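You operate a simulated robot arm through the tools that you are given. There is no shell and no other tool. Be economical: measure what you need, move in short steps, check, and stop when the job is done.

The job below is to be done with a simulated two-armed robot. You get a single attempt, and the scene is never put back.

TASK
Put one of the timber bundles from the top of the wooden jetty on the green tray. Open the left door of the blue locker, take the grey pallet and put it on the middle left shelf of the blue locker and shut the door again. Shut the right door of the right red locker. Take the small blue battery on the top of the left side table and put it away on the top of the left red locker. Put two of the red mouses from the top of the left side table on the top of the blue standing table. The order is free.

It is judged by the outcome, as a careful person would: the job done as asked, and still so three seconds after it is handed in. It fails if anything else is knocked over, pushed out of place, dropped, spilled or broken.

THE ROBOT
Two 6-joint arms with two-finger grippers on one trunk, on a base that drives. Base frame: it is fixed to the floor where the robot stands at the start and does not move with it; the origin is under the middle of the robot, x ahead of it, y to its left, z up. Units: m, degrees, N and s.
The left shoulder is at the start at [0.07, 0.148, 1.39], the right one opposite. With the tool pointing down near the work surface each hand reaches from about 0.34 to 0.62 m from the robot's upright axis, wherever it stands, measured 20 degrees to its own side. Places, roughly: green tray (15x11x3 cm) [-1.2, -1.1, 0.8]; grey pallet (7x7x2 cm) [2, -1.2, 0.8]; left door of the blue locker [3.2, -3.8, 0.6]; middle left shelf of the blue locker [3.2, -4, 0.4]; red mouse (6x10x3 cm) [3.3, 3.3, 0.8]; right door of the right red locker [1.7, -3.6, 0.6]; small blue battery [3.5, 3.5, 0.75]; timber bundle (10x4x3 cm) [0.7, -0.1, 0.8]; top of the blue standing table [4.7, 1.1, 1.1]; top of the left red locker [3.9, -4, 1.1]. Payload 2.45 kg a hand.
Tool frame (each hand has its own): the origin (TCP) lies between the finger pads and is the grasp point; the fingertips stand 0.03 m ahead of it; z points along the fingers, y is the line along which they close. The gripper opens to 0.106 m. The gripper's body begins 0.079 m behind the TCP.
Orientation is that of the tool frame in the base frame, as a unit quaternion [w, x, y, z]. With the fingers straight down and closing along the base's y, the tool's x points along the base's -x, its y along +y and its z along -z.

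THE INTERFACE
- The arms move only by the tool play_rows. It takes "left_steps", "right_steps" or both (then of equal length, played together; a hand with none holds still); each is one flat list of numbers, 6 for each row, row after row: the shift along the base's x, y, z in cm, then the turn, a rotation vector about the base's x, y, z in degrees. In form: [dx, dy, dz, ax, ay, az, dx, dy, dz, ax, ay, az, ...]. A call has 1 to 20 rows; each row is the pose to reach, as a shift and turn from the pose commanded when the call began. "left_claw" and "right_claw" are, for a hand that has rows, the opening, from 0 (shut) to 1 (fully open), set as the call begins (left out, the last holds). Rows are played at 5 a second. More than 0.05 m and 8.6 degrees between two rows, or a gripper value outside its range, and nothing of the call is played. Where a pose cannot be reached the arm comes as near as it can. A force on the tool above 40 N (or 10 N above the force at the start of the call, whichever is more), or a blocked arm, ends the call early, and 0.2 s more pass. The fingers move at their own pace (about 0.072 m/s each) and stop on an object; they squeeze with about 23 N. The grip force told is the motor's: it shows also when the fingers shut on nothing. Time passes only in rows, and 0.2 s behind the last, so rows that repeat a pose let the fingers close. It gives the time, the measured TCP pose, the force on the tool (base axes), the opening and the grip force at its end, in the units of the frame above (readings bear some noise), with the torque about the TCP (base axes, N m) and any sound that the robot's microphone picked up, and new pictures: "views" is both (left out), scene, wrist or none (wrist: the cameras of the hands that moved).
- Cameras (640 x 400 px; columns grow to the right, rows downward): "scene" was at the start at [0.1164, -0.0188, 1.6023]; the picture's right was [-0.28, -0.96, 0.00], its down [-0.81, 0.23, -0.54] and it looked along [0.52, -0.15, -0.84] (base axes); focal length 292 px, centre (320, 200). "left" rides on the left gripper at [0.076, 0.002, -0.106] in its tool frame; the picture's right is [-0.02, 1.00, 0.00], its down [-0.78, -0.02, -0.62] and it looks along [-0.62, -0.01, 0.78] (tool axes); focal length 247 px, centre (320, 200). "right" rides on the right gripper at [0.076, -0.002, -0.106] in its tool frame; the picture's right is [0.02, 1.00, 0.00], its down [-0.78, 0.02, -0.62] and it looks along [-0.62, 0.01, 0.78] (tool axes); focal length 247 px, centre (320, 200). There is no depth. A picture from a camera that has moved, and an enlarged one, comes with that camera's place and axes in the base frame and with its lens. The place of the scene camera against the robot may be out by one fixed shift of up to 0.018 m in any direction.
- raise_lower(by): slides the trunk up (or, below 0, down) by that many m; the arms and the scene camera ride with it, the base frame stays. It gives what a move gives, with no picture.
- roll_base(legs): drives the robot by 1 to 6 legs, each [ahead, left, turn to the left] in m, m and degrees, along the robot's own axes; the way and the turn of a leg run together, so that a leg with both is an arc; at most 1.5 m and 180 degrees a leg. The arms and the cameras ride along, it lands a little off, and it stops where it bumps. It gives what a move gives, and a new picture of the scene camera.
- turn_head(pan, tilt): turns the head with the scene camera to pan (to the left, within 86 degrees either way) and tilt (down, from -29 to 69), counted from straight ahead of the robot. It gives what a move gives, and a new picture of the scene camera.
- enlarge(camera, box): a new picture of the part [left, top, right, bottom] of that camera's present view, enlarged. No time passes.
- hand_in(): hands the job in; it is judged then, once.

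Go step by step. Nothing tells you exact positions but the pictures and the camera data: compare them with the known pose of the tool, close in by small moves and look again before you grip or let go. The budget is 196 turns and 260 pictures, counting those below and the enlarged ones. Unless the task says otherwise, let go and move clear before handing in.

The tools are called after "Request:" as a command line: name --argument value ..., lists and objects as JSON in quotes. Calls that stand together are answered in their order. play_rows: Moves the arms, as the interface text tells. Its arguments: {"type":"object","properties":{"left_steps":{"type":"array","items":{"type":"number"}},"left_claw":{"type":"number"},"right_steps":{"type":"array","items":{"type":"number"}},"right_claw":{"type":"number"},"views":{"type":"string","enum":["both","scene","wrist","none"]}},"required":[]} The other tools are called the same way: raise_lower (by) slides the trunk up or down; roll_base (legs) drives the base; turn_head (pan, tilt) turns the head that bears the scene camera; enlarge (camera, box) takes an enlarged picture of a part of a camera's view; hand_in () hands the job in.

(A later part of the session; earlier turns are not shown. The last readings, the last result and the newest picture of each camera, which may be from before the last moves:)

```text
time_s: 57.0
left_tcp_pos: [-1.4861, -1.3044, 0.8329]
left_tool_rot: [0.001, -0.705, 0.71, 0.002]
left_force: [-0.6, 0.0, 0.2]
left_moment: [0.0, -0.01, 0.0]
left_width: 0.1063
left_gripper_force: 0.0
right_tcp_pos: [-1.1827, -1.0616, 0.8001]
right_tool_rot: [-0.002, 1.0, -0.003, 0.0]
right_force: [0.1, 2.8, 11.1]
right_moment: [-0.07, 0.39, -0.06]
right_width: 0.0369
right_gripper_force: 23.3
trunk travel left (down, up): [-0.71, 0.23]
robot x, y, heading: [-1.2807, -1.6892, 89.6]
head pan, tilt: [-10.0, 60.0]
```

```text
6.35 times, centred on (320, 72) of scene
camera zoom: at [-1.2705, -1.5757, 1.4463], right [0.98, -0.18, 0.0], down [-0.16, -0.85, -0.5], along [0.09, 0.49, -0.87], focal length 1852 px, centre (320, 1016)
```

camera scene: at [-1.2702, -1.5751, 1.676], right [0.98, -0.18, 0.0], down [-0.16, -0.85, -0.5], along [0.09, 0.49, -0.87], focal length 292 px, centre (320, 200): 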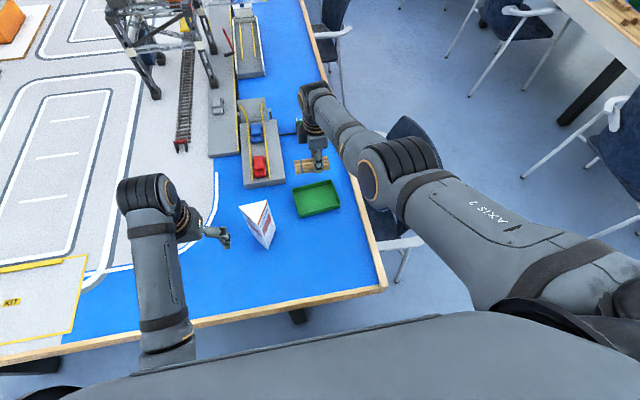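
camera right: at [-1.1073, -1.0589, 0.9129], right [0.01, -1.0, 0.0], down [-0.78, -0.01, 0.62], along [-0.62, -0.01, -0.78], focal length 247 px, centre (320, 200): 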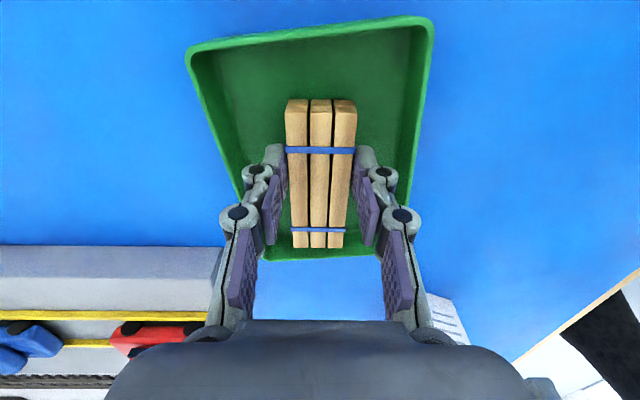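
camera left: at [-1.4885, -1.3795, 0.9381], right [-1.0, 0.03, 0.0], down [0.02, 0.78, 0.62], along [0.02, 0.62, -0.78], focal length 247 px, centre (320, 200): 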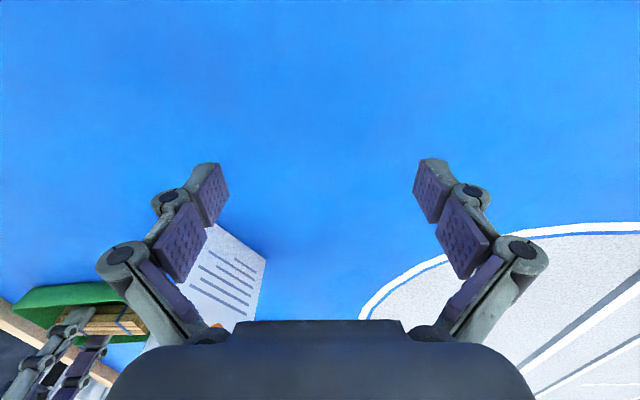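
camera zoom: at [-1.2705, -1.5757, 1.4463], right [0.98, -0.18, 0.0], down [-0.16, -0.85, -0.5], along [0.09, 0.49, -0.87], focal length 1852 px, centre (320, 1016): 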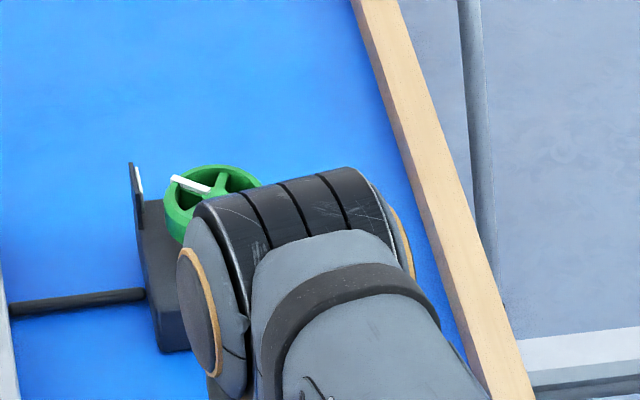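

The bundle rests on the tray (11 N). I open a little and lift.

Request:
play_rows --right_steps '[0, 0, 0.3, 0, 0, 0, 0, 0, 0.3, 0, 0, 0, 0, 0, 0.3, 0, 0, 0]' --right_claw 0.55 --views "wrist"

Request:
play_rows --right_steps '[0, 0, 3, 0, 0, 0, 0, 0, 7, 0, 0, 0, 0, 0, 11, 0, 0, 0, 0, -2, 13, 0, 0, 0]' --views "wrist"

```text
time_s: 57.8
left_tcp_pos: [-1.4871, -1.3047, 0.831]
left_tool_rot: [0.0, -0.705, 0.709, 0.001]
left_force: [-1.1, -0.2, 0.2]
left_moment: [-0.02, 0.02, -0.02]
left_width: 0.106
left_gripper_force: 0.0
right_tcp_pos: [-1.1825, -1.0607, 0.8007]
right_tool_rot: [-0.001, 1.0, -0.004, 0.0]
right_force: [-0.8, 0.0, 0.0]
right_moment: [-0.02, 0.02, 0.05]
right_width: 0.0585
right_gripper_force: 0.1
trunk travel left (down, up): [-0.71, 0.23]
robot x, y, heading: [-1.2832, -1.6896, 89.5]
head pan, tilt: [-10.0, 60.0]
camera right: at [-1.1074, -1.0589, 0.9059], right [0.01, -1.0, 0.0], down [-0.78, -0.01, 0.62], along [-0.62, -0.01, -0.78], focal length 247 px, centre (320, 200)
```

right: 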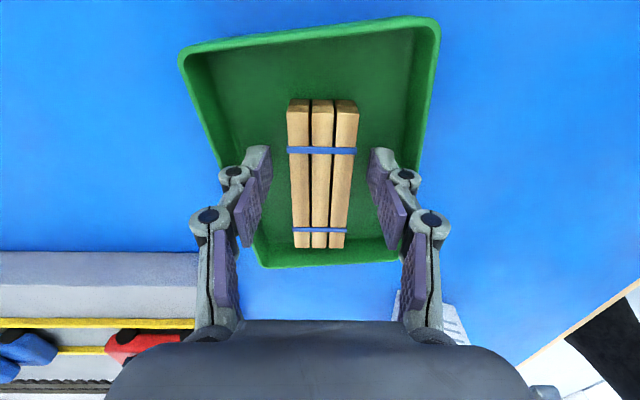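

```text
time_s: 58.8
left_tcp_pos: [-1.4864, -1.3055, 0.8339]
left_tool_rot: [0.001, -0.705, 0.709, 0.001]
left_force: [0.1, -0.2, 0.4]
left_moment: [0.05, 0.01, 0.0]
left_width: 0.106
left_gripper_force: 0.0
right_tcp_pos: [-1.183, -1.0831, 0.9311]
right_tool_rot: [-0.001, 1.0, -0.003, 0.0]
right_force: [-0.5, 0.3, 0.1]
right_moment: [0.01, 0.02, -0.01]
right_width: 0.0584
right_gripper_force: 0.1
trunk travel left (down, up): [-0.71, 0.23]
robot x, y, heading: [-1.2833, -1.6892, 89.5]
head pan, tilt: [-10.0, 60.0]
camera right: at [-1.1079, -1.0807, 1.0368], right [0.01, -1.0, 0.0], down [-0.78, -0.01, 0.62], along [-0.62, -0.01, -0.78], focal length 247 px, centre (320, 200)
```

right: 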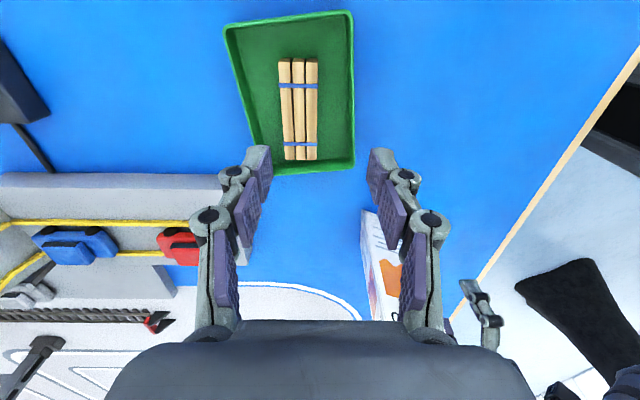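

Timber is on the tray. I retract the right hand (turning it back), raise the trunk and back away.

Request:
play_rows --right_steps '[1, -2, 2, 0, 0, -8, 2, -4, 4, 0, 0, -16, 3, -7, 6, 0, 0, -24, 4, -10, 6, 0, 0, -32, 5, -13, 6, 0, 0, -40, 6, -16, 6, 0, 0, -48, 7, -19, 6, 0, 0, -56, 8, -22, 6, 0, 0, -64, 9, -24, 6, 0, 0, -72, 9, -24, 6, 0, 0, -80, 9, -24, 6, 0, 0, -88, 9, -24, 6, 0, 0, -90]' --views "none"

Request:
raise_lower --by 0.15

Request:
roll_base --legs '[[-0.45, 0, 0], [0, -1.0, 0], [0, 0, -90]]'

Request:
turn_head --pan 0 --tilt 25

```text
time_s: 60.3
left_tcp_pos: [-1.4868, -1.3053, 0.8341]
left_tool_rot: [0.001, -0.705, 0.709, 0.001]
left_force: [-0.4, 0.3, -0.2]
left_moment: [0.06, 0.02, -0.01]
left_width: 0.1059
left_gripper_force: 0.1
right_tcp_pos: [-1.0756, -1.167, 0.9753]
right_tool_rot: [-0.162, 0.889, -0.428, 0.007]
right_force: [0.2, 0.2, -0.2]
right_moment: [0.05, 0.02, 0.01]
right_width: 0.0583
right_gripper_force: 0.1
right hand out of reach, approached as far as the arm can: row 1, 2, 3, 4, 5, 6, 7
trunk travel left (down, up): [-0.71, 0.23]
robot x, y, heading: [-1.2803, -1.6858, 89.5]
head pan, tilt: [-10.0, 60.0]
stopped in row 7 (right hand): the arm was blocked; the commanded pose is now the measured one
```

```text
time_s: 62.1
left_tcp_pos: [-1.4875, -1.3043, 0.9827]
left_tool_rot: [0.0, -0.705, 0.709, 0.001]
left_force: [-0.1, 0.3, -0.1]
left_moment: [0.0, 0.0, 0.0]
left_width: 0.106
left_gripper_force: 0.0
right_tcp_pos: [-1.0764, -1.1646, 1.1224]
right_tool_rot: [-0.161, 0.889, -0.428, 0.007]
right_force: [-0.4, -0.8, 0.1]
right_moment: [0.04, -0.04, 0.01]
right_width: 0.0583
right_gripper_force: 0.1
trunk travel left (down, up): [-0.86, 0.08]
robot x, y, heading: [-1.2835, -1.6901, 89.6]
head pan, tilt: [-10.0, 60.0]
```

```text
time_s: 73.4
left_tcp_pos: [0.0967, -1.9408, 0.9826]
left_tool_rot: [0.0, 0.005, 1.0, 0.0]
left_force: [1.0, 0.0, -0.3]
left_moment: [0.0, 0.02, -0.03]
left_width: 0.1062
left_gripper_force: 0.1
right_tcp_pos: [0.2352, -2.3515, 1.1239]
right_tool_rot: [0.108, -0.325, 0.932, -0.119]
right_force: [-0.2, 0.4, 0.7]
right_moment: [-0.02, -0.06, -0.02]
right_width: 0.0582
right_gripper_force: 0.0
trunk travel left (down, up): [-0.86, 0.08]
robot x, y, heading: [-0.2887, -2.1455, -0.3]
head pan, tilt: [-10.0, 60.0]
camera scene: at [-0.1758, -2.1566, 1.5959], right [-0.18, -0.98, 0.0], down [-0.85, 0.16, -0.5], along [0.49, -0.09, -0.87], focal length 292 px, centre (320, 200)
```

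scene: 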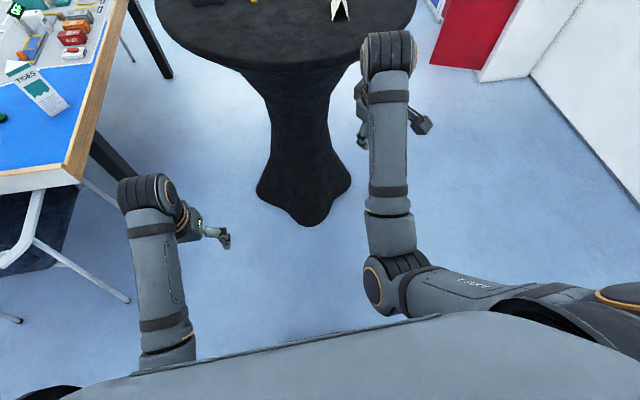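

```text
time_s: 74.4
left_tcp_pos: [0.0968, -1.9413, 0.9824]
left_tool_rot: [0.001, 0.005, 1.0, 0.0]
left_force: [-0.1, 0.0, -0.4]
left_moment: [-0.02, -0.02, 0.02]
left_width: 0.1057
left_gripper_force: 0.0
right_tcp_pos: [0.2348, -2.352, 1.1235]
right_tool_rot: [0.108, -0.324, 0.932, -0.12]
right_force: [0.0, -0.3, 0.4]
right_moment: [0.01, 0.01, 0.02]
right_width: 0.0581
right_gripper_force: 0.1
trunk travel left (down, up): [-0.86, 0.08]
robot x, y, heading: [-0.2891, -2.1473, -0.7]
head pan, tilt: [0.0, 25.0]
camera scene: at [-0.1492, -2.1455, 1.6459], right [-0.01, -1.0, 0.0], down [-0.42, 0.0, -0.91], along [0.91, -0.01, -0.42], focal length 292 px, centre (320, 200)
```

scene: 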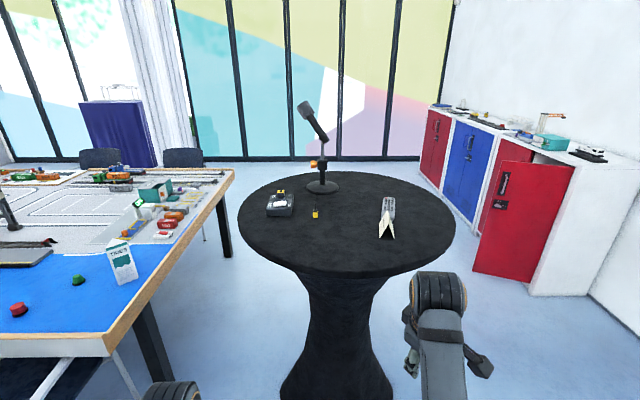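

Now at the black standing table; the red right door stands open with its free edge near (1.8, -3.44). I straighten the right hand first.

Request:
play_rows --right_steps '[-1.5, 0, -1, 2.3, 2.1, -6.3, -3, 0, -2, 4.6, 4.2, -12.7, -5, 0, -3, 7, 6.3, -19, -7, 0, -4, 9.3, 8.5, -25.4, -9, 0, -5, 11.6, 10.6, -31.7, -11, 0, -6, 13.9, 12.7, -38.1, -12, 0, -7, 13.9, 12.7, -38.1]' --right_claw 0 --views "none"

Request:
roll_base --legs '[[0, -0.95, 0], [0.6, 0, 0]]'

Request:
turn_head --pan -20 --tilt 35

```text
time_s: 75.4
left_tcp_pos: [0.0961, -1.941, 0.9834]
left_tool_rot: [0.001, 0.005, 1.0, 0.001]
left_force: [1.1, 0.6, 0.1]
left_moment: [-0.02, 0.0, -0.01]
left_width: 0.106
left_gripper_force: 0.0
right_tcp_pos: [0.2242, -2.363, 1.1182]
right_tool_rot: [0.128, -0.109, 0.98, -0.104]
right_force: [-0.1, 0.9, 0.2]
right_moment: [-0.01, 0.02, -0.01]
right_width: 0.0003
right_gripper_force: 22.8
right hand out of reach, approached as far as the arm can: row 1, 2, 3, 4
trunk travel left (down, up): [-0.86, 0.08]
robot x, y, heading: [-0.2893, -2.1418, -0.7]
head pan, tilt: [0.0, 25.0]
stopped in row 4 (right hand): the arm was blocked; the commanded pose is now the measured one
```

```text
time_s: 83.3
left_tcp_pos: [0.6899, -2.8869, 0.9838]
left_tool_rot: [0.002, 0.007, 1.0, 0.0]
left_force: [0.5, 0.6, 0.1]
left_moment: [-0.02, -0.01, 0.03]
left_width: 0.1061
left_gripper_force: 0.0
right_tcp_pos: [0.8198, -3.3071, 1.1181]
right_tool_rot: [0.127, -0.109, 0.98, -0.104]
right_force: [-0.4, -0.1, -0.6]
right_moment: [0.0, -0.02, -0.01]
right_width: 0.0
right_gripper_force: 23.4
trunk travel left (down, up): [-0.86, 0.08]
robot x, y, heading: [0.3039, -3.0895, -0.6]
head pan, tilt: [0.0, 25.0]
camera scene: at [0.4443, -3.0917, 1.6461], right [-0.01, -1.0, 0.0], down [-0.42, 0.0, -0.91], along [0.91, -0.01, -0.42], focal length 292 px, centre (320, 200)
```

scene: 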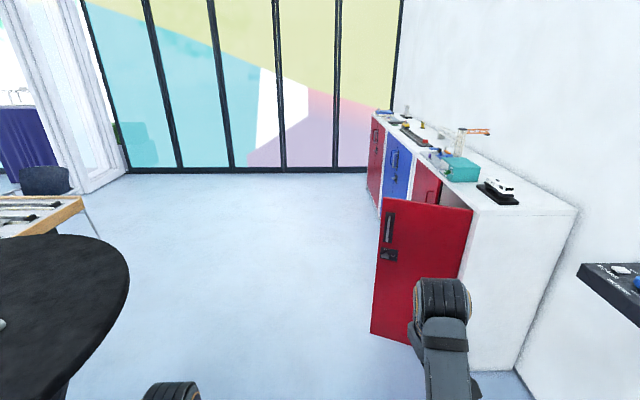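

```text
time_s: 84.2
left_tcp_pos: [0.6907, -2.8878, 0.9827]
left_tool_rot: [0.001, 0.006, 1.0, 0.0]
left_force: [0.0, -0.1, -0.3]
left_moment: [-0.05, -0.04, 0.01]
left_width: 0.1057
left_gripper_force: 0.1
right_tcp_pos: [0.8203, -3.3076, 1.118]
right_tool_rot: [0.127, -0.109, 0.981, -0.104]
right_force: [-0.9, -0.5, -0.3]
right_moment: [-0.01, 0.03, -0.01]
right_width: 0.0002
right_gripper_force: 23.4
trunk travel left (down, up): [-0.86, 0.08]
robot x, y, heading: [0.3042, -3.0886, -0.6]
head pan, tilt: [-20.0, 35.0]
camera scene: at [0.4362, -3.1217, 1.6302], right [-0.35, -0.94, 0.0], down [-0.54, 0.2, -0.82], along [0.77, -0.29, -0.57], focal length 292 px, centre (320, 200)
```

scene: 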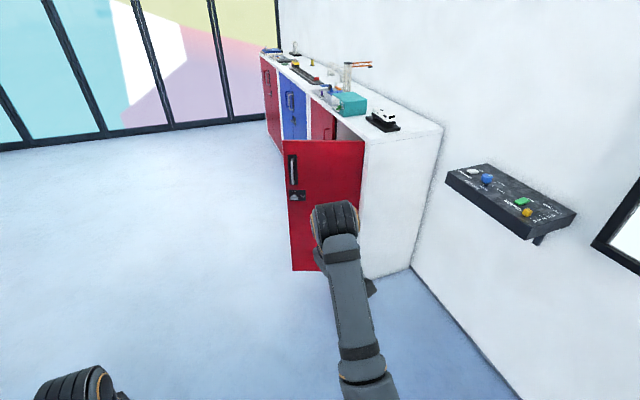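

Red locker's hinge is near (1.64, -3.8). I'll go to about x=1.05, turn to face the lockers, and shift left to use the left hand as the pusher on the door's outside.

Request:
roll_base --legs '[[0.75, 0, 0], [0, 0, -89], [0, 0.3, 0]]'

Request:
turn_head --pan 20 --tilt 45

```text
time_s: 93.6
left_tcp_pos: [1.5646, -3.4729, 0.9826]
left_tool_rot: [0.001, 0.7, 0.714, 0.001]
left_force: [-0.3, -0.1, 0.8]
left_moment: [0.01, -0.01, 0.03]
left_width: 0.106
left_gripper_force: 0.1
right_tcp_pos: [1.1493, -3.6151, 1.119]
right_tool_rot: [0.018, 0.606, 0.779, -0.163]
right_force: [0.2, 0.3, 0.5]
right_moment: [0.0, 0.01, 0.0]
right_width: 0.0
right_gripper_force: 22.9
trunk travel left (down, up): [-0.86, 0.08]
robot x, y, heading: [1.349, -3.0934, -88.8]
head pan, tilt: [-20.0, 35.0]
camera scene: at [1.3215, -3.225, 1.6302], right [-0.95, 0.32, 0.0], down [0.19, 0.54, -0.82], along [-0.27, -0.77, -0.57], focal length 292 px, centre (320, 200)
```

scene: 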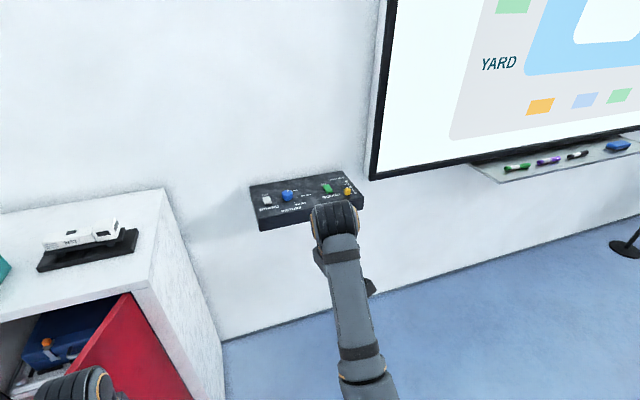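

```text
time_s: 94.7
left_tcp_pos: [1.5674, -3.4734, 0.9818]
left_tool_rot: [0.002, 0.7, 0.714, 0.001]
left_force: [0.8, 0.2, 0.3]
left_moment: [0.0, 0.0, -0.01]
left_width: 0.1059
left_gripper_force: 0.0
right_tcp_pos: [1.1493, -3.615, 1.119]
right_tool_rot: [0.019, 0.605, 0.779, -0.163]
right_force: [0.2, 0.0, 0.6]
right_moment: [-0.03, 0.0, -0.02]
right_width: 0.0
right_gripper_force: 22.5
trunk travel left (down, up): [-0.86, 0.08]
robot x, y, heading: [1.354, -3.0906, -88.7]
head pan, tilt: [20.0, 45.0]
camera scene: at [1.3806, -3.2175, 1.6154], right [-0.93, -0.36, 0.0], down [-0.25, 0.66, -0.71], along [0.25, -0.66, -0.71], focal length 292 px, centre (320, 200)
```

scene: 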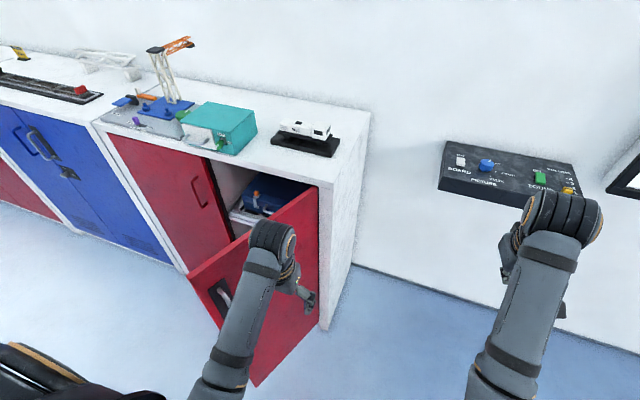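

The left hand is already on the outside of the door. I close it, lower it a bit and push the door round its hinge.

Request:
play_rows --left_steps '[0, -2, -3, 0, 0, 0, 0, -4, -6, 0, 0, 0, 2, -6, -9, 0, 0, 0, 5, -7, -9, 0, 0, 0, 8, -7.5, -9, 0, 0, 0, 11, -7.5, -9, 0, 0, 0]' --left_claw 0 --views "scene"

```text
time_s: 96.1
left_tcp_pos: [1.679, -3.5473, 0.8932]
left_tool_rot: [0.001, 0.701, 0.714, -0.001]
left_force: [0.1, 0.3, 0.8]
left_moment: [0.03, 0.02, 0.01]
left_width: 0.0
left_gripper_force: 22.8
right_tcp_pos: [1.151, -3.6145, 1.1191]
right_tool_rot: [0.018, 0.605, 0.779, -0.165]
right_force: [1.0, -0.1, 0.2]
right_moment: [-0.03, 0.04, -0.02]
right_width: 0.0
right_gripper_force: 23.0
trunk travel left (down, up): [-0.86, 0.08]
robot x, y, heading: [1.3504, -3.0971, -88.9]
head pan, tilt: [20.0, 45.0]
camera scene: at [1.3824, -3.2176, 1.6154], right [-0.93, -0.36, 0.0], down [-0.25, 0.66, -0.71], along [0.25, -0.66, -0.71], focal length 292 px, centre (320, 200)
```

scene: 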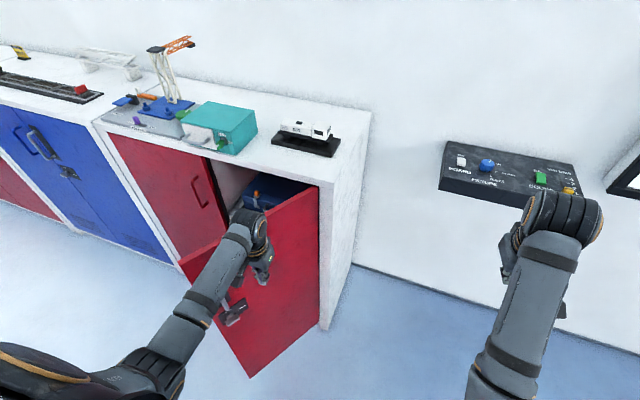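

The door is moving. I push on by driving the base diagonally.

Request:
roll_base --legs '[[0.07, 0.17, 0]]'

```text
time_s: 97.6
left_tcp_pos: [1.845, -3.6141, 0.8955]
left_tool_rot: [0.002, 0.7, 0.714, 0.0]
left_force: [0.0, -0.5, 0.0]
left_moment: [0.0, 0.0, 0.02]
left_width: 0.0003
left_gripper_force: 23.0
right_tcp_pos: [1.3189, -3.6808, 1.1175]
right_tool_rot: [0.019, 0.605, 0.779, -0.163]
right_force: [0.7, -0.1, 1.1]
right_moment: [0.0, 0.01, 0.03]
right_width: 0.0002
right_gripper_force: 23.4
trunk travel left (down, up): [-0.86, 0.08]
robot x, y, heading: [1.5231, -3.1626, -88.8]
head pan, tilt: [20.0, 45.0]
camera scene: at [1.5484, -3.2833, 1.6156], right [-0.93, -0.36, 0.0], down [-0.25, 0.66, -0.71], along [0.26, -0.66, -0.71], focal length 292 px, centre (320, 200)
```

scene: 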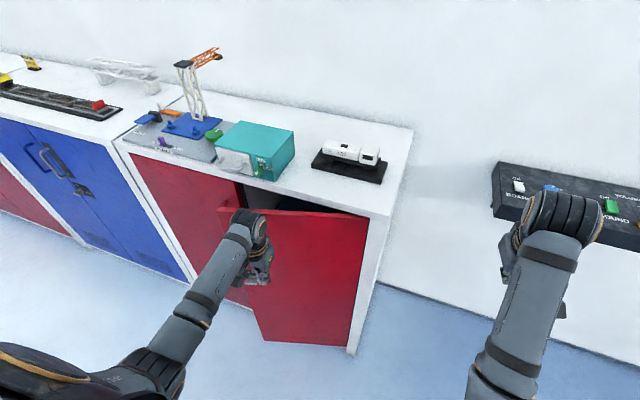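

Request:
roll_base --legs '[[0.1, 0.07, 0]]'

```text
time_s: 98.8
left_tcp_pos: [1.9165, -3.71, 0.895]
left_tool_rot: [0.003, 0.7, 0.714, 0.0]
left_force: [-0.8, 0.5, -0.4]
left_moment: [-0.01, 0.0, -0.02]
left_width: 0.0
left_gripper_force: 23.0
right_tcp_pos: [1.3917, -3.7773, 1.1187]
right_tool_rot: [0.019, 0.606, 0.778, -0.164]
right_force: [0.1, -0.1, 0.1]
right_moment: [0.01, 0.02, 0.0]
right_width: 0.0
right_gripper_force: 23.1
trunk travel left (down, up): [-0.86, 0.08]
robot x, y, heading: [1.5953, -3.2543, -88.8]
head pan, tilt: [20.0, 45.0]
camera scene: at [1.6207, -3.3797, 1.6156], right [-0.93, -0.36, 0.0], down [-0.25, 0.66, -0.71], along [0.26, -0.66, -0.71], focal length 292 px, centre (320, 200)
```

scene: 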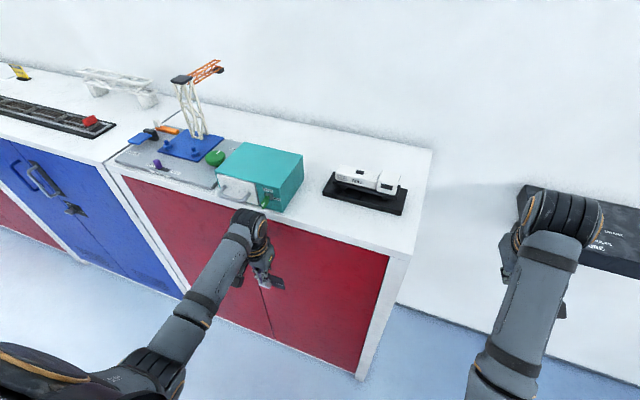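

Nearly shut. I press the last bit with the arm.

Request:
play_rows --left_steps '[0, -1, 0, 0, 0, 0, 0, -2, 0, 0, 0, 0, 0, -3, 0, 0, 0, 0, 0, -4, 0, 0, 0, 0, 0, -5, 0, 0, 0, 0, 0, -6, 0, 0, 0, 0, 0, -7, 0, 0, 0, 0]' --views "scene"

Request:
enlarge --camera "scene" --box '[100, 130, 420, 330]'

```text
time_s: 100.4
left_tcp_pos: [1.9184, -3.7496, 0.8936]
left_tool_rot: [-0.004, 0.698, 0.716, 0.005]
left_force: [-1.8, 3.4, 0.6]
left_moment: [-0.51, -0.19, -0.16]
left_width: 0.0
left_gripper_force: 22.4
right_tcp_pos: [1.3925, -3.7619, 1.1254]
right_tool_rot: [0.024, 0.603, 0.779, -0.17]
right_force: [-0.1, 0.0, 0.5]
right_moment: [0.0, 0.02, 0.02]
right_width: 0.0
right_gripper_force: 23.2
trunk travel left (down, up): [-0.86, 0.08]
robot x, y, heading: [1.5902, -3.2546, -88.3]
head pan, tilt: [20.0, 45.0]
stopped in row 7 (left hand): the force on the tool passed its limit at 47 N (the readings are from after the stop); the commanded pose is now the measured one
camera scene: at [1.6193, -3.3565, 1.6178], right [-0.93, -0.37, 0.0], down [-0.26, 0.65, -0.72], along [0.26, -0.67, -0.7], focal length 292 px, centre (320, 200)
```

scene: 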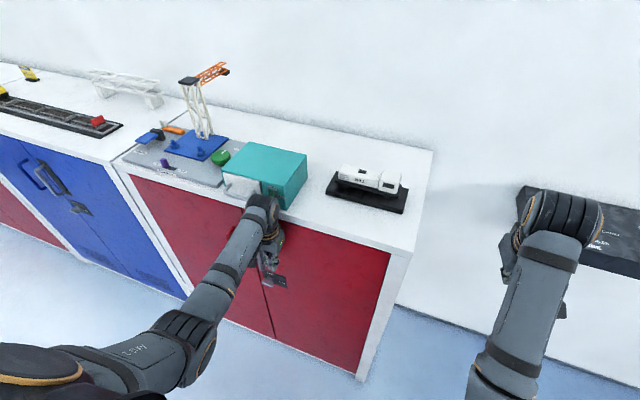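

```text
2.00 times, centred on (260, 230) of scene
camera zoom: at [1.6193, -3.3565, 1.6178], right [-0.93, -0.37, 0.0], down [-0.26, 0.65, -0.72], along [0.26, -0.67, -0.7], focal length 583 px, centre (440, 140)
```

zoom: 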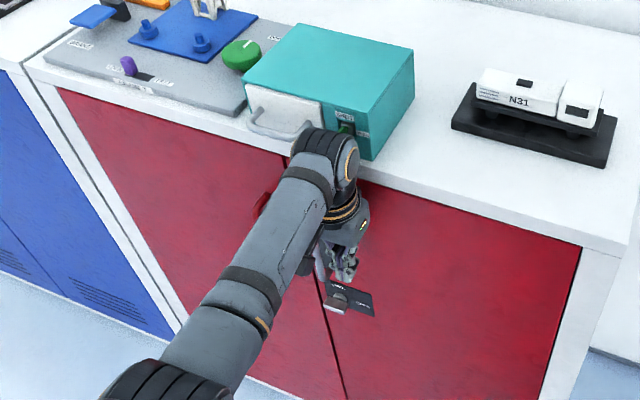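

I back the hand off and look at the door.

Request:
play_rows --left_steps '[0, 2, 0, 0, 0, 0, 0, 5, 0, 0, 0, 0, -2, 9, 0, 0, 0, 0, -4, 13, 2, 0, 0, 0, -6, 16, 4, 0, 0, 0, -8, 20, 6, 0, 0, 0]' --views "scene"

Request:
enlarge --camera "scene" --box '[100, 130, 420, 330]'

```text
time_s: 101.8
left_tcp_pos: [1.837, -3.5647, 0.9492]
left_tool_rot: [-0.006, 0.7, 0.714, 0.006]
left_force: [0.4, 0.3, 0.7]
left_moment: [-0.04, -0.01, 0.02]
left_width: 0.0
left_gripper_force: 22.9
right_tcp_pos: [1.391, -3.7756, 1.1187]
right_tool_rot: [0.018, 0.605, 0.779, -0.164]
right_force: [0.1, 1.0, -0.2]
right_moment: [-0.03, -0.04, -0.03]
right_width: 0.0
right_gripper_force: 23.1
trunk travel left (down, up): [-0.86, 0.08]
robot x, y, heading: [1.5906, -3.2556, -88.8]
head pan, tilt: [20.0, 45.0]
camera scene: at [1.621, -3.376, 1.6158], right [-0.93, -0.36, 0.0], down [-0.26, 0.66, -0.71], along [0.26, -0.66, -0.71], focal length 292 px, centre (320, 200)
```

scene: 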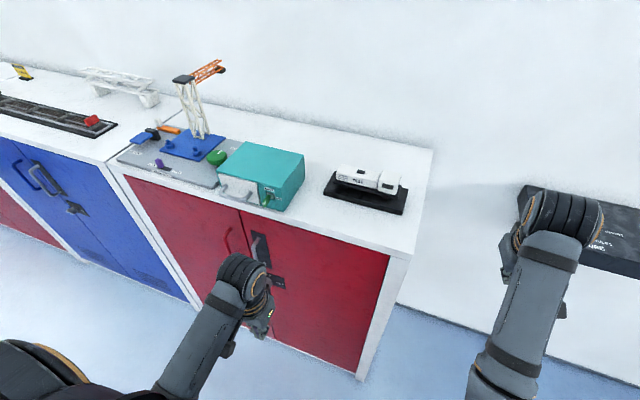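

```text
2.00 times, centred on (260, 230) of scene
camera zoom: at [1.621, -3.376, 1.6158], right [-0.93, -0.36, 0.0], down [-0.26, 0.66, -0.71], along [0.26, -0.66, -0.71], focal length 583 px, centre (440, 140)
```

zoom: 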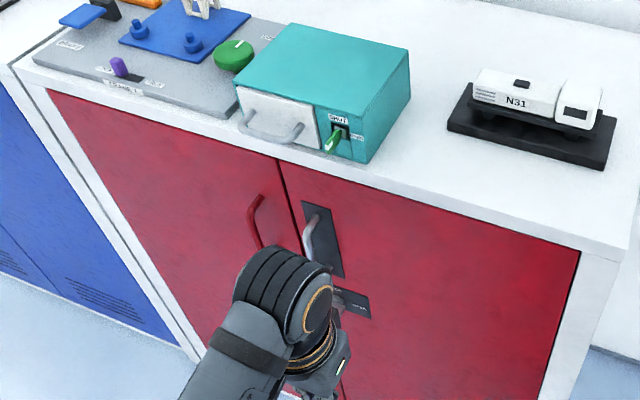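

The red right door is shut. Next, the grey pallet: I move left, back away, and turn to face the main table's end.

Request:
roll_base --legs '[[-0.3, 0, 0], [-0.45, 0.75, 0], [0, 0, 180]]'

Request:
turn_head --pan 15 --tilt 35

```text
time_s: 115.4
left_tcp_pos: [2.085, -2.178, 0.9464]
left_tool_rot: [0.006, 0.713, -0.701, 0.007]
left_force: [0.1, 0.0, -0.2]
left_moment: [0.0, 0.02, 0.04]
left_width: 0.0
left_gripper_force: 23.2
right_tcp_pos: [2.5293, -1.9704, 1.1174]
right_tool_rot: [-0.165, 0.779, -0.604, -0.018]
right_force: [-0.1, -0.3, 0.4]
right_moment: [-0.04, 0.03, 0.01]
right_width: 0.0
right_gripper_force: 23.2
trunk travel left (down, up): [-0.86, 0.08]
robot x, y, heading: [2.3303, -2.4939, 91.1]
head pan, tilt: [20.0, 45.0]
camera scene: at [2.2978, -2.366, 1.6154], right [0.93, 0.36, 0.0], down [0.26, -0.66, -0.71], along [-0.26, 0.66, -0.71], focal length 292 px, centre (320, 200)
```

scene: 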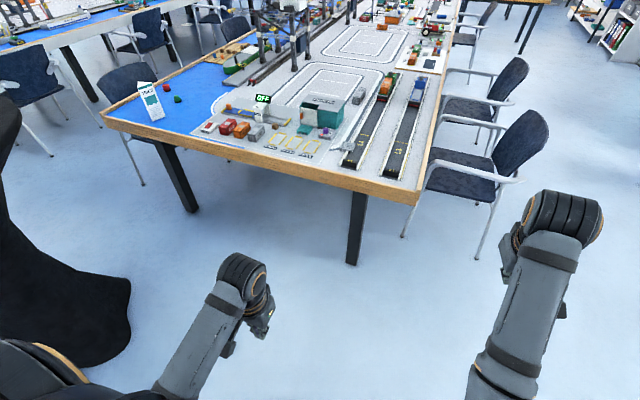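

```text
time_s: 116.1
left_tcp_pos: [2.0845, -2.1801, 0.9471]
left_tool_rot: [0.006, 0.714, -0.7, 0.007]
left_force: [-0.1, -0.5, -0.9]
left_moment: [0.04, 0.03, -0.05]
left_width: 0.0
left_gripper_force: 22.4
right_tcp_pos: [2.5294, -1.9697, 1.1183]
right_tool_rot: [-0.165, 0.779, -0.604, -0.019]
right_force: [0.3, -0.1, 0.6]
right_moment: [0.0, 0.0, 0.02]
right_width: 0.0001
right_gripper_force: 22.6
trunk travel left (down, up): [-0.86, 0.08]
robot x, y, heading: [2.3333, -2.4955, 91.2]
head pan, tilt: [15.0, 35.0]
camera scene: at [2.3025, -2.3573, 1.6302], right [0.96, 0.28, 0.0], down [0.16, -0.55, -0.82], along [-0.23, 0.79, -0.57], focal length 292 px, centre (320, 200)
```

scene: 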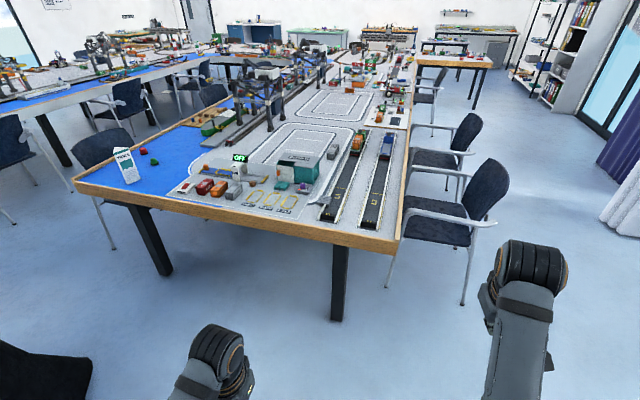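

Request:
enlarge --camera "scene" --box '[170, 130, 330, 230]'

```text
4.00 times, centred on (250, 180) of scene
camera zoom: at [2.3025, -2.3573, 1.6302], right [0.96, 0.28, 0.0], down [0.16, -0.55, -0.82], along [-0.23, 0.79, -0.57], focal length 1166 px, centre (600, 280)
```

zoom: 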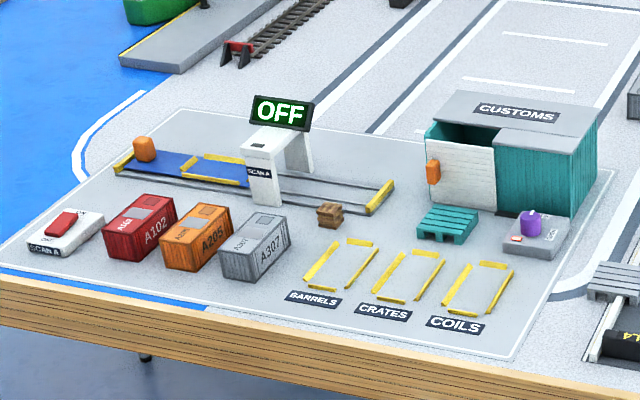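

Request:
enlarge --camera "scene" --box '[280, 150, 400, 225]'

```text
5.33 times, centred on (340, 188) of scene
camera zoom: at [2.3025, -2.3573, 1.6302], right [0.96, 0.28, 0.0], down [0.16, -0.55, -0.82], along [-0.23, 0.79, -0.57], focal length 1555 px, centre (213, 267)
```

zoom: 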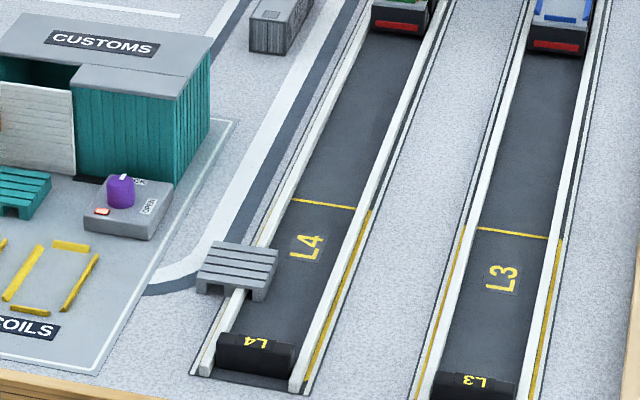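

The grey pallet sits at about (1.99, -1.19), partly on the L4 lane rail. I drive to face it with the right arm.

Request:
roll_base --legs '[[0, 0.49, -1.2], [0.7, 0, 0]]'

Request:
turn_head --pan -10 --tilt 55

```text
time_s: 122.5
left_tcp_pos: [1.6049, -1.4747, 0.947]
left_tool_rot: [-0.006, -0.705, 0.709, -0.008]
left_force: [-0.6, -0.1, 1.3]
left_moment: [-0.01, 0.01, -0.01]
left_width: 0.0001
left_gripper_force: 22.8
right_tcp_pos: [2.0555, -1.2771, 1.1192]
right_tool_rot: [-0.165, 0.771, -0.615, -0.016]
right_force: [-0.4, -0.1, 0.3]
right_moment: [-0.02, -0.03, 0.0]
right_width: 0.0
right_gripper_force: 22.6
trunk travel left (down, up): [-0.86, 0.08]
robot x, y, heading: [1.8407, -1.7928, 89.4]
head pan, tilt: [15.0, 35.0]
camera scene: at [1.8182, -1.6581, 1.6303], right [0.97, 0.25, 0.0], down [0.15, -0.55, -0.82], along [-0.21, 0.79, -0.57], focal length 292 px, centre (320, 200)
```

scene: 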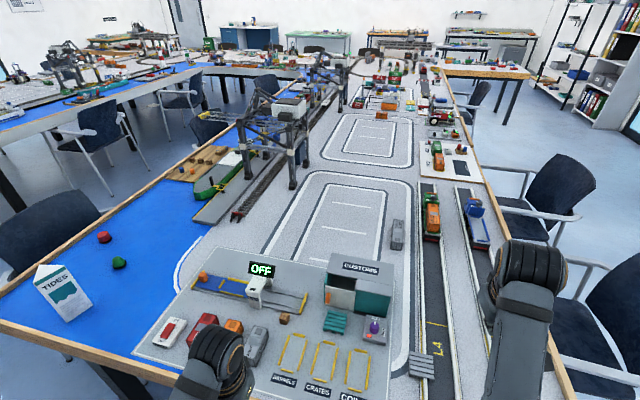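

```text
time_s: 123.4
left_tcp_pos: [1.6042, -1.4732, 0.9466]
left_tool_rot: [-0.007, -0.705, 0.709, -0.009]
left_force: [-0.8, 0.3, -0.3]
left_moment: [-0.01, -0.01, 0.01]
left_width: 0.0001
left_gripper_force: 22.7
right_tcp_pos: [2.0545, -1.2759, 1.1188]
right_tool_rot: [-0.164, 0.772, -0.614, -0.015]
right_force: [-0.6, -0.5, -0.1]
right_moment: [0.01, -0.02, -0.03]
right_width: 0.0001
right_gripper_force: 22.9
trunk travel left (down, up): [-0.86, 0.08]
robot x, y, heading: [1.8417, -1.7915, 89.8]
head pan, tilt: [-10.0, 55.0]
camera scene: at [1.8533, -1.6712, 1.602], right [0.98, -0.18, 0.0], down [-0.15, -0.81, -0.57], along [0.1, 0.56, -0.82], focal length 292 px, centre (320, 200)
```

scene: 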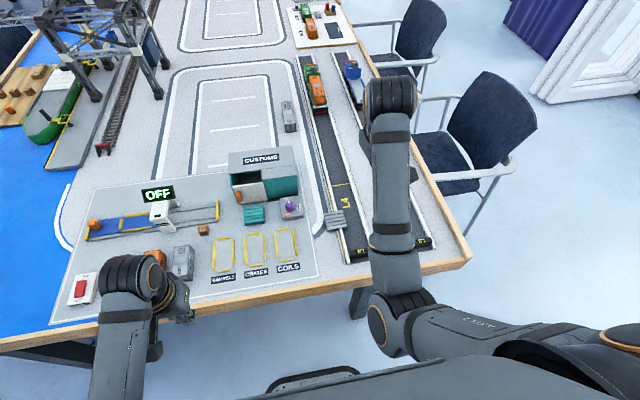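

I open the right hand, pitch it 40° forward and bring it above the pallet to look.

Request:
play_rows --right_steps '[-1, 0, -2, 5, 3.2, -1.6, -2.5, 0, -5, 10, 6.4, -3.2, -4, 0, -8, 15.2, 9.6, -4.8, -5.5, 0, -11, 20.2, 12.8, -6.4, -6.5, 0, -14, 25.3, 16, -8, -6.5, 1, -15, 25.3, 16, -8, -6.5, 1, -15, 25.3, 16, -8]' --right_claw 1 --views "both"

```text
time_s: 124.4
left_tcp_pos: [1.6057, -1.4736, 0.9478]
left_tool_rot: [-0.007, -0.705, 0.709, -0.007]
left_force: [-0.2, 0.0, 0.6]
left_moment: [0.05, 0.03, 0.0]
left_width: 0.0
left_gripper_force: 23.1
right_tcp_pos: [2.0504, -1.2708, 1.0074]
right_tool_rot: [-0.283, 0.699, -0.636, -0.164]
right_force: [0.0, -1.4, -0.2]
right_moment: [-0.01, 0.0, 0.03]
right_width: 0.1062
right_gripper_force: 0.0
trunk travel left (down, up): [-0.86, 0.08]
robot x, y, heading: [1.8418, -1.795, 89.5]
head pan, tilt: [-10.0, 55.0]
stopped in row 5 (right hand): the arm was blocked; the commanded pose is now the measured one
camera scene: at [1.8538, -1.6722, 1.6021], right [0.98, -0.18, 0.0], down [-0.15, -0.81, -0.57], along [0.1, 0.56, -0.82], focal length 292 px, centre (320, 200)
camera right: at [2.0467, -1.3939, 1.0455], right [-0.98, -0.05, -0.2], down [-0.2, 0.25, 0.95], along [0.0, 0.97, -0.25], focal length 247 px, centre (320, 200)
```

scene: 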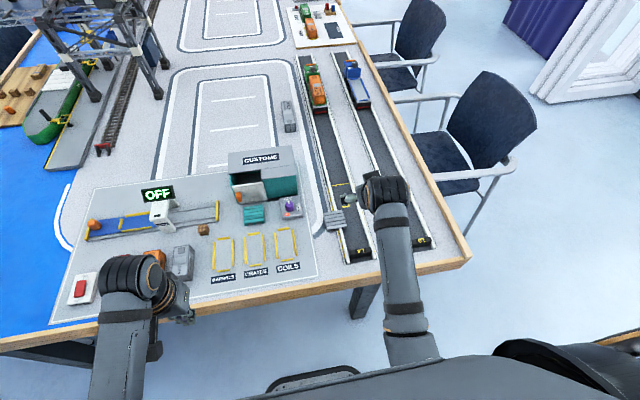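
right: 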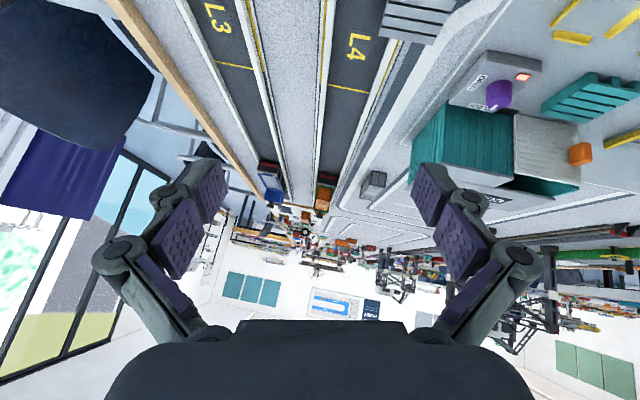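

The wrist got blocked by limits close in; pitch is about 37° already. I move lower and forward, then correct the small roll.

Request:
play_rows --right_steps '[-2, 1, -3, 0, 0, 0, -4, 2, -6, 0, 0, 0, -6, 2.5, -8, 0, 0, 0, -6, 2.5, -8, 0, 4, 0, -6, 2.5, -8, 0, 8, 0, -6, 2.5, -8, 0, 10.5, 0]' --views "both"

```text
time_s: 125.8
left_tcp_pos: [1.6044, -1.4738, 0.9479]
left_tool_rot: [-0.007, -0.705, 0.709, -0.008]
left_force: [-1.1, 0.3, -0.5]
left_moment: [0.0, 0.01, 0.05]
left_width: 0.0
left_gripper_force: 23.3
right_tcp_pos: [2.0013, -1.2508, 0.9197]
right_tool_rot: [-0.228, 0.686, -0.657, -0.214]
right_force: [-0.5, -0.4, -0.7]
right_moment: [0.03, -0.02, 0.01]
right_width: 0.1059
right_gripper_force: 0.0
trunk travel left (down, up): [-0.86, 0.08]
robot x, y, heading: [1.8392, -1.7985, 90.0]
head pan, tilt: [-10.0, 55.0]
camera scene: at [1.8533, -1.6712, 1.602], right [0.98, -0.18, 0.0], down [-0.15, -0.81, -0.57], along [0.1, 0.56, -0.82], focal length 292 px, centre (320, 200)
camera right: at [2.0053, -1.3743, 0.9584], right [-1.0, -0.05, -0.04], down [-0.06, 0.26, 0.96], along [-0.04, 0.96, -0.26], focal length 247 px, centre (320, 200)
```

scene: 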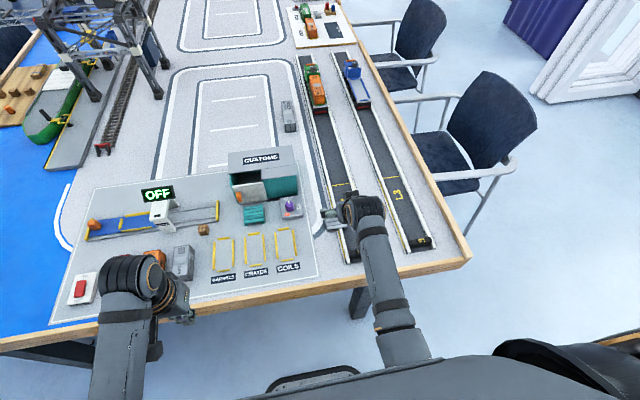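
right: 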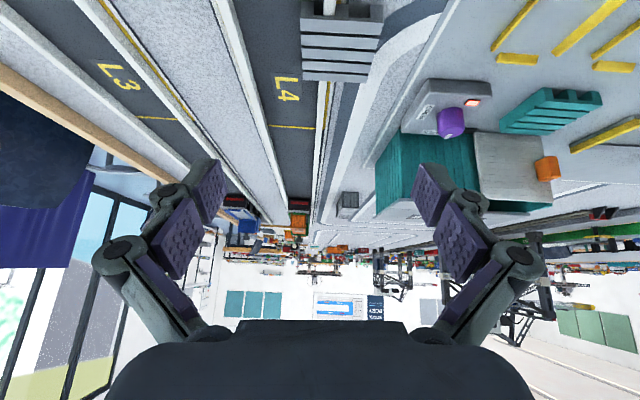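

Pose is good. Pallet centre is about (1.988, -1.215). I descend to just above it and look.

Request:
play_rows --right_steps '[-1.3, 1, -3, 0, 0, 0, -1.3, 1.5, -6, 0, 0, 0, -1.3, 1.5, -7.5, 0, 0, 0, -1.3, 1.5, -7.5, 0, 0, 0]' --views "wrist"

Request:
enlarge --camera "scene" --box '[280, 160, 400, 235]'

```text
time_s: 126.8
left_tcp_pos: [1.6055, -1.4742, 0.9465]
left_tool_rot: [-0.006, -0.706, 0.708, -0.008]
left_force: [0.2, -0.2, 0.1]
left_moment: [-0.01, 0.03, 0.02]
left_width: 0.0002
left_gripper_force: 23.4
right_tcp_pos: [1.9782, -1.2299, 0.8518]
right_tool_rot: [-0.224, 0.681, -0.659, -0.226]
right_force: [-0.2, -0.4, 0.6]
right_moment: [0.01, -0.02, 0.0]
right_width: 0.1059
right_gripper_force: 0.0
trunk travel left (down, up): [-0.86, 0.08]
robot x, y, heading: [1.8393, -1.7946, 89.4]
head pan, tilt: [-10.0, 55.0]
camera right: at [1.9824, -1.3542, 0.8893], right [-1.0, -0.05, -0.02], down [-0.03, 0.25, 0.97], along [-0.04, 0.97, -0.25], focal length 247 px, centre (320, 200)
```

right: 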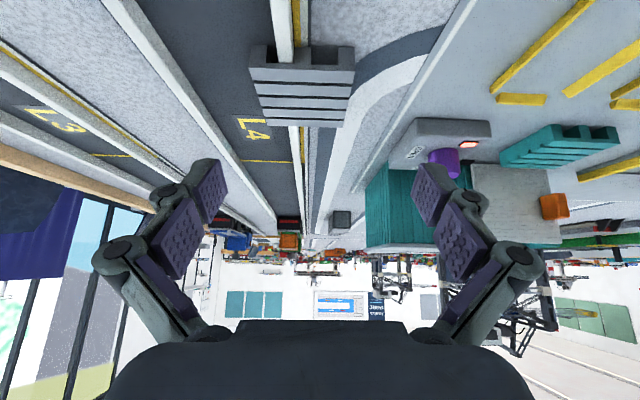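

```text
5.33 times, centred on (340, 198) of scene
camera zoom: at [1.8535, -1.6714, 1.602], right [0.98, -0.18, 0.0], down [-0.15, -0.81, -0.57], along [0.1, 0.56, -0.82], focal length 1555 px, centre (213, 213)
```

zoom: 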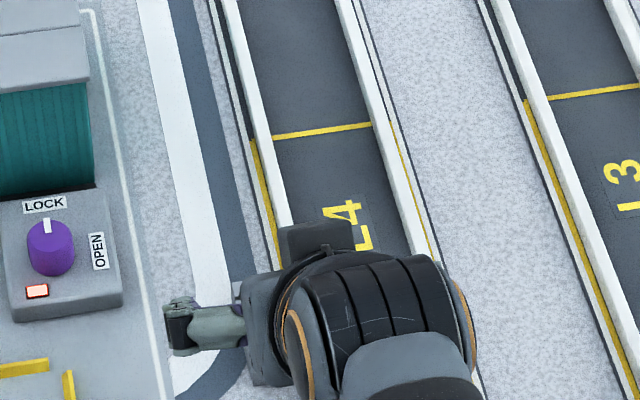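

Refined: pallet top is z≈0.762, centre about (1.99, -1.18). I descend in two steps with the fingers on either side.

Request:
play_rows --right_steps '[1.2, 2, -2, 0, 0, 0, 1.2, 3.5, -4, 0, 0, 0, 1.2, 4, -5.5, 0, 0, 0, 1.2, 4, -5.5, 0, 0, 0]' --views "wrist"

```text
time_s: 127.8
left_tcp_pos: [1.6036, -1.4739, 0.9463]
left_tool_rot: [-0.006, -0.706, 0.709, -0.008]
left_force: [-0.1, 0.7, 0.1]
left_moment: [-0.01, 0.02, 0.01]
left_width: 0.0001
left_gripper_force: 23.1
right_tcp_pos: [1.9889, -1.19, 0.7971]
right_tool_rot: [-0.222, 0.682, -0.658, -0.228]
right_force: [-0.3, 0.4, -0.4]
right_moment: [0.03, 0.02, -0.01]
right_width: 0.1057
right_gripper_force: 0.0
trunk travel left (down, up): [-0.86, 0.08]
robot x, y, heading: [1.8407, -1.7964, 89.7]
head pan, tilt: [-10.0, 55.0]
camera right: at [1.993, -1.3142, 0.8343], right [-1.0, -0.05, -0.02], down [-0.03, 0.25, 0.97], along [-0.04, 0.97, -0.25], focal length 247 px, centre (320, 200)
```

right: 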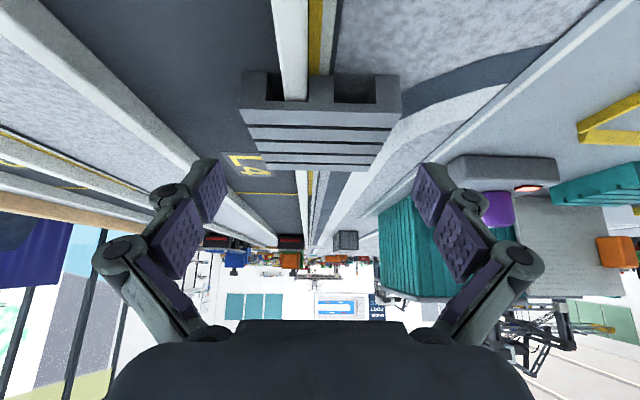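

Request:
play_rows --right_steps '[0, 0, -0.6, 0, 0, 0, 0, 0, -1.3, 0, 0, 0, 0, 0, -1.3, 0, 0, 0]' --views "wrist"

```text
time_s: 128.6
left_tcp_pos: [1.6049, -1.4742, 0.946]
left_tool_rot: [-0.007, -0.705, 0.709, -0.007]
left_force: [-0.1, -0.2, 0.2]
left_moment: [0.0, 0.06, -0.01]
left_width: 0.0
left_gripper_force: 23.1
right_tcp_pos: [1.9883, -1.189, 0.7838]
right_tool_rot: [-0.223, 0.681, -0.659, -0.227]
right_force: [-0.1, -0.4, 0.3]
right_moment: [0.01, -0.01, -0.01]
right_width: 0.1064
right_gripper_force: 0.1
trunk travel left (down, up): [-0.86, 0.08]
robot x, y, heading: [1.8428, -1.795, 89.8]
head pan, tilt: [-10.0, 55.0]
camera right: at [1.9927, -1.3139, 0.8214], right [-1.0, -0.05, -0.02], down [-0.03, 0.25, 0.97], along [-0.04, 0.97, -0.25], focal length 247 px, centre (320, 200)
```

right: 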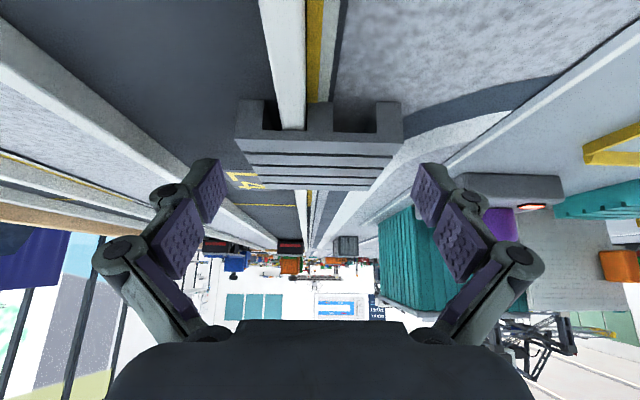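

Fingers overlap the pallet's sides. I go 3 mm lower and close.

Request:
play_rows --right_steps '[0, 0, -0.3, 0, 0, 0, 0, 0, -0.3, 0, 0, 0, 0, 0, -0.3, 0, 0, 0, 0, 0, -0.3, 0, 0, 0, 0, 0, -0.3, 0, 0, 0, 0, 0, -0.3, 0, 0, 0]' --right_claw 0.45 --views "wrist"

```text
time_s: 130.0
left_tcp_pos: [1.6022, -1.4768, 0.9478]
left_tool_rot: [-0.003, -0.706, 0.709, -0.007]
left_force: [0.2, 0.1, -0.4]
left_moment: [0.0, 0.0, 0.02]
left_width: 0.0
left_gripper_force: 23.1
right_tcp_pos: [1.9855, -1.1908, 0.788]
right_tool_rot: [-0.228, 0.68, -0.657, -0.232]
right_force: [-15.8, -1.1, 36.6]
right_moment: [0.18, 1.57, 0.12]
right_width: 0.0642
right_gripper_force: 23.1
trunk travel left (down, up): [-0.86, 0.08]
robot x, y, heading: [1.8396, -1.7977, 89.8]
head pan, tilt: [-10.0, 55.0]
camera right: at [1.9891, -1.3146, 0.8233], right [-1.0, -0.05, -0.02], down [-0.03, 0.24, 0.97], along [-0.04, 0.97, -0.24], focal length 247 px, centre (320, 200)
```

right: 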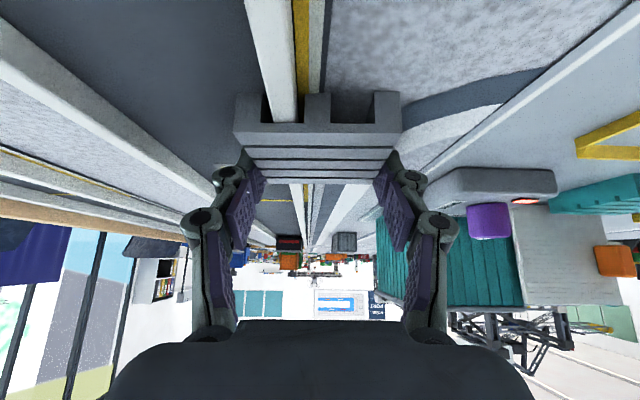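

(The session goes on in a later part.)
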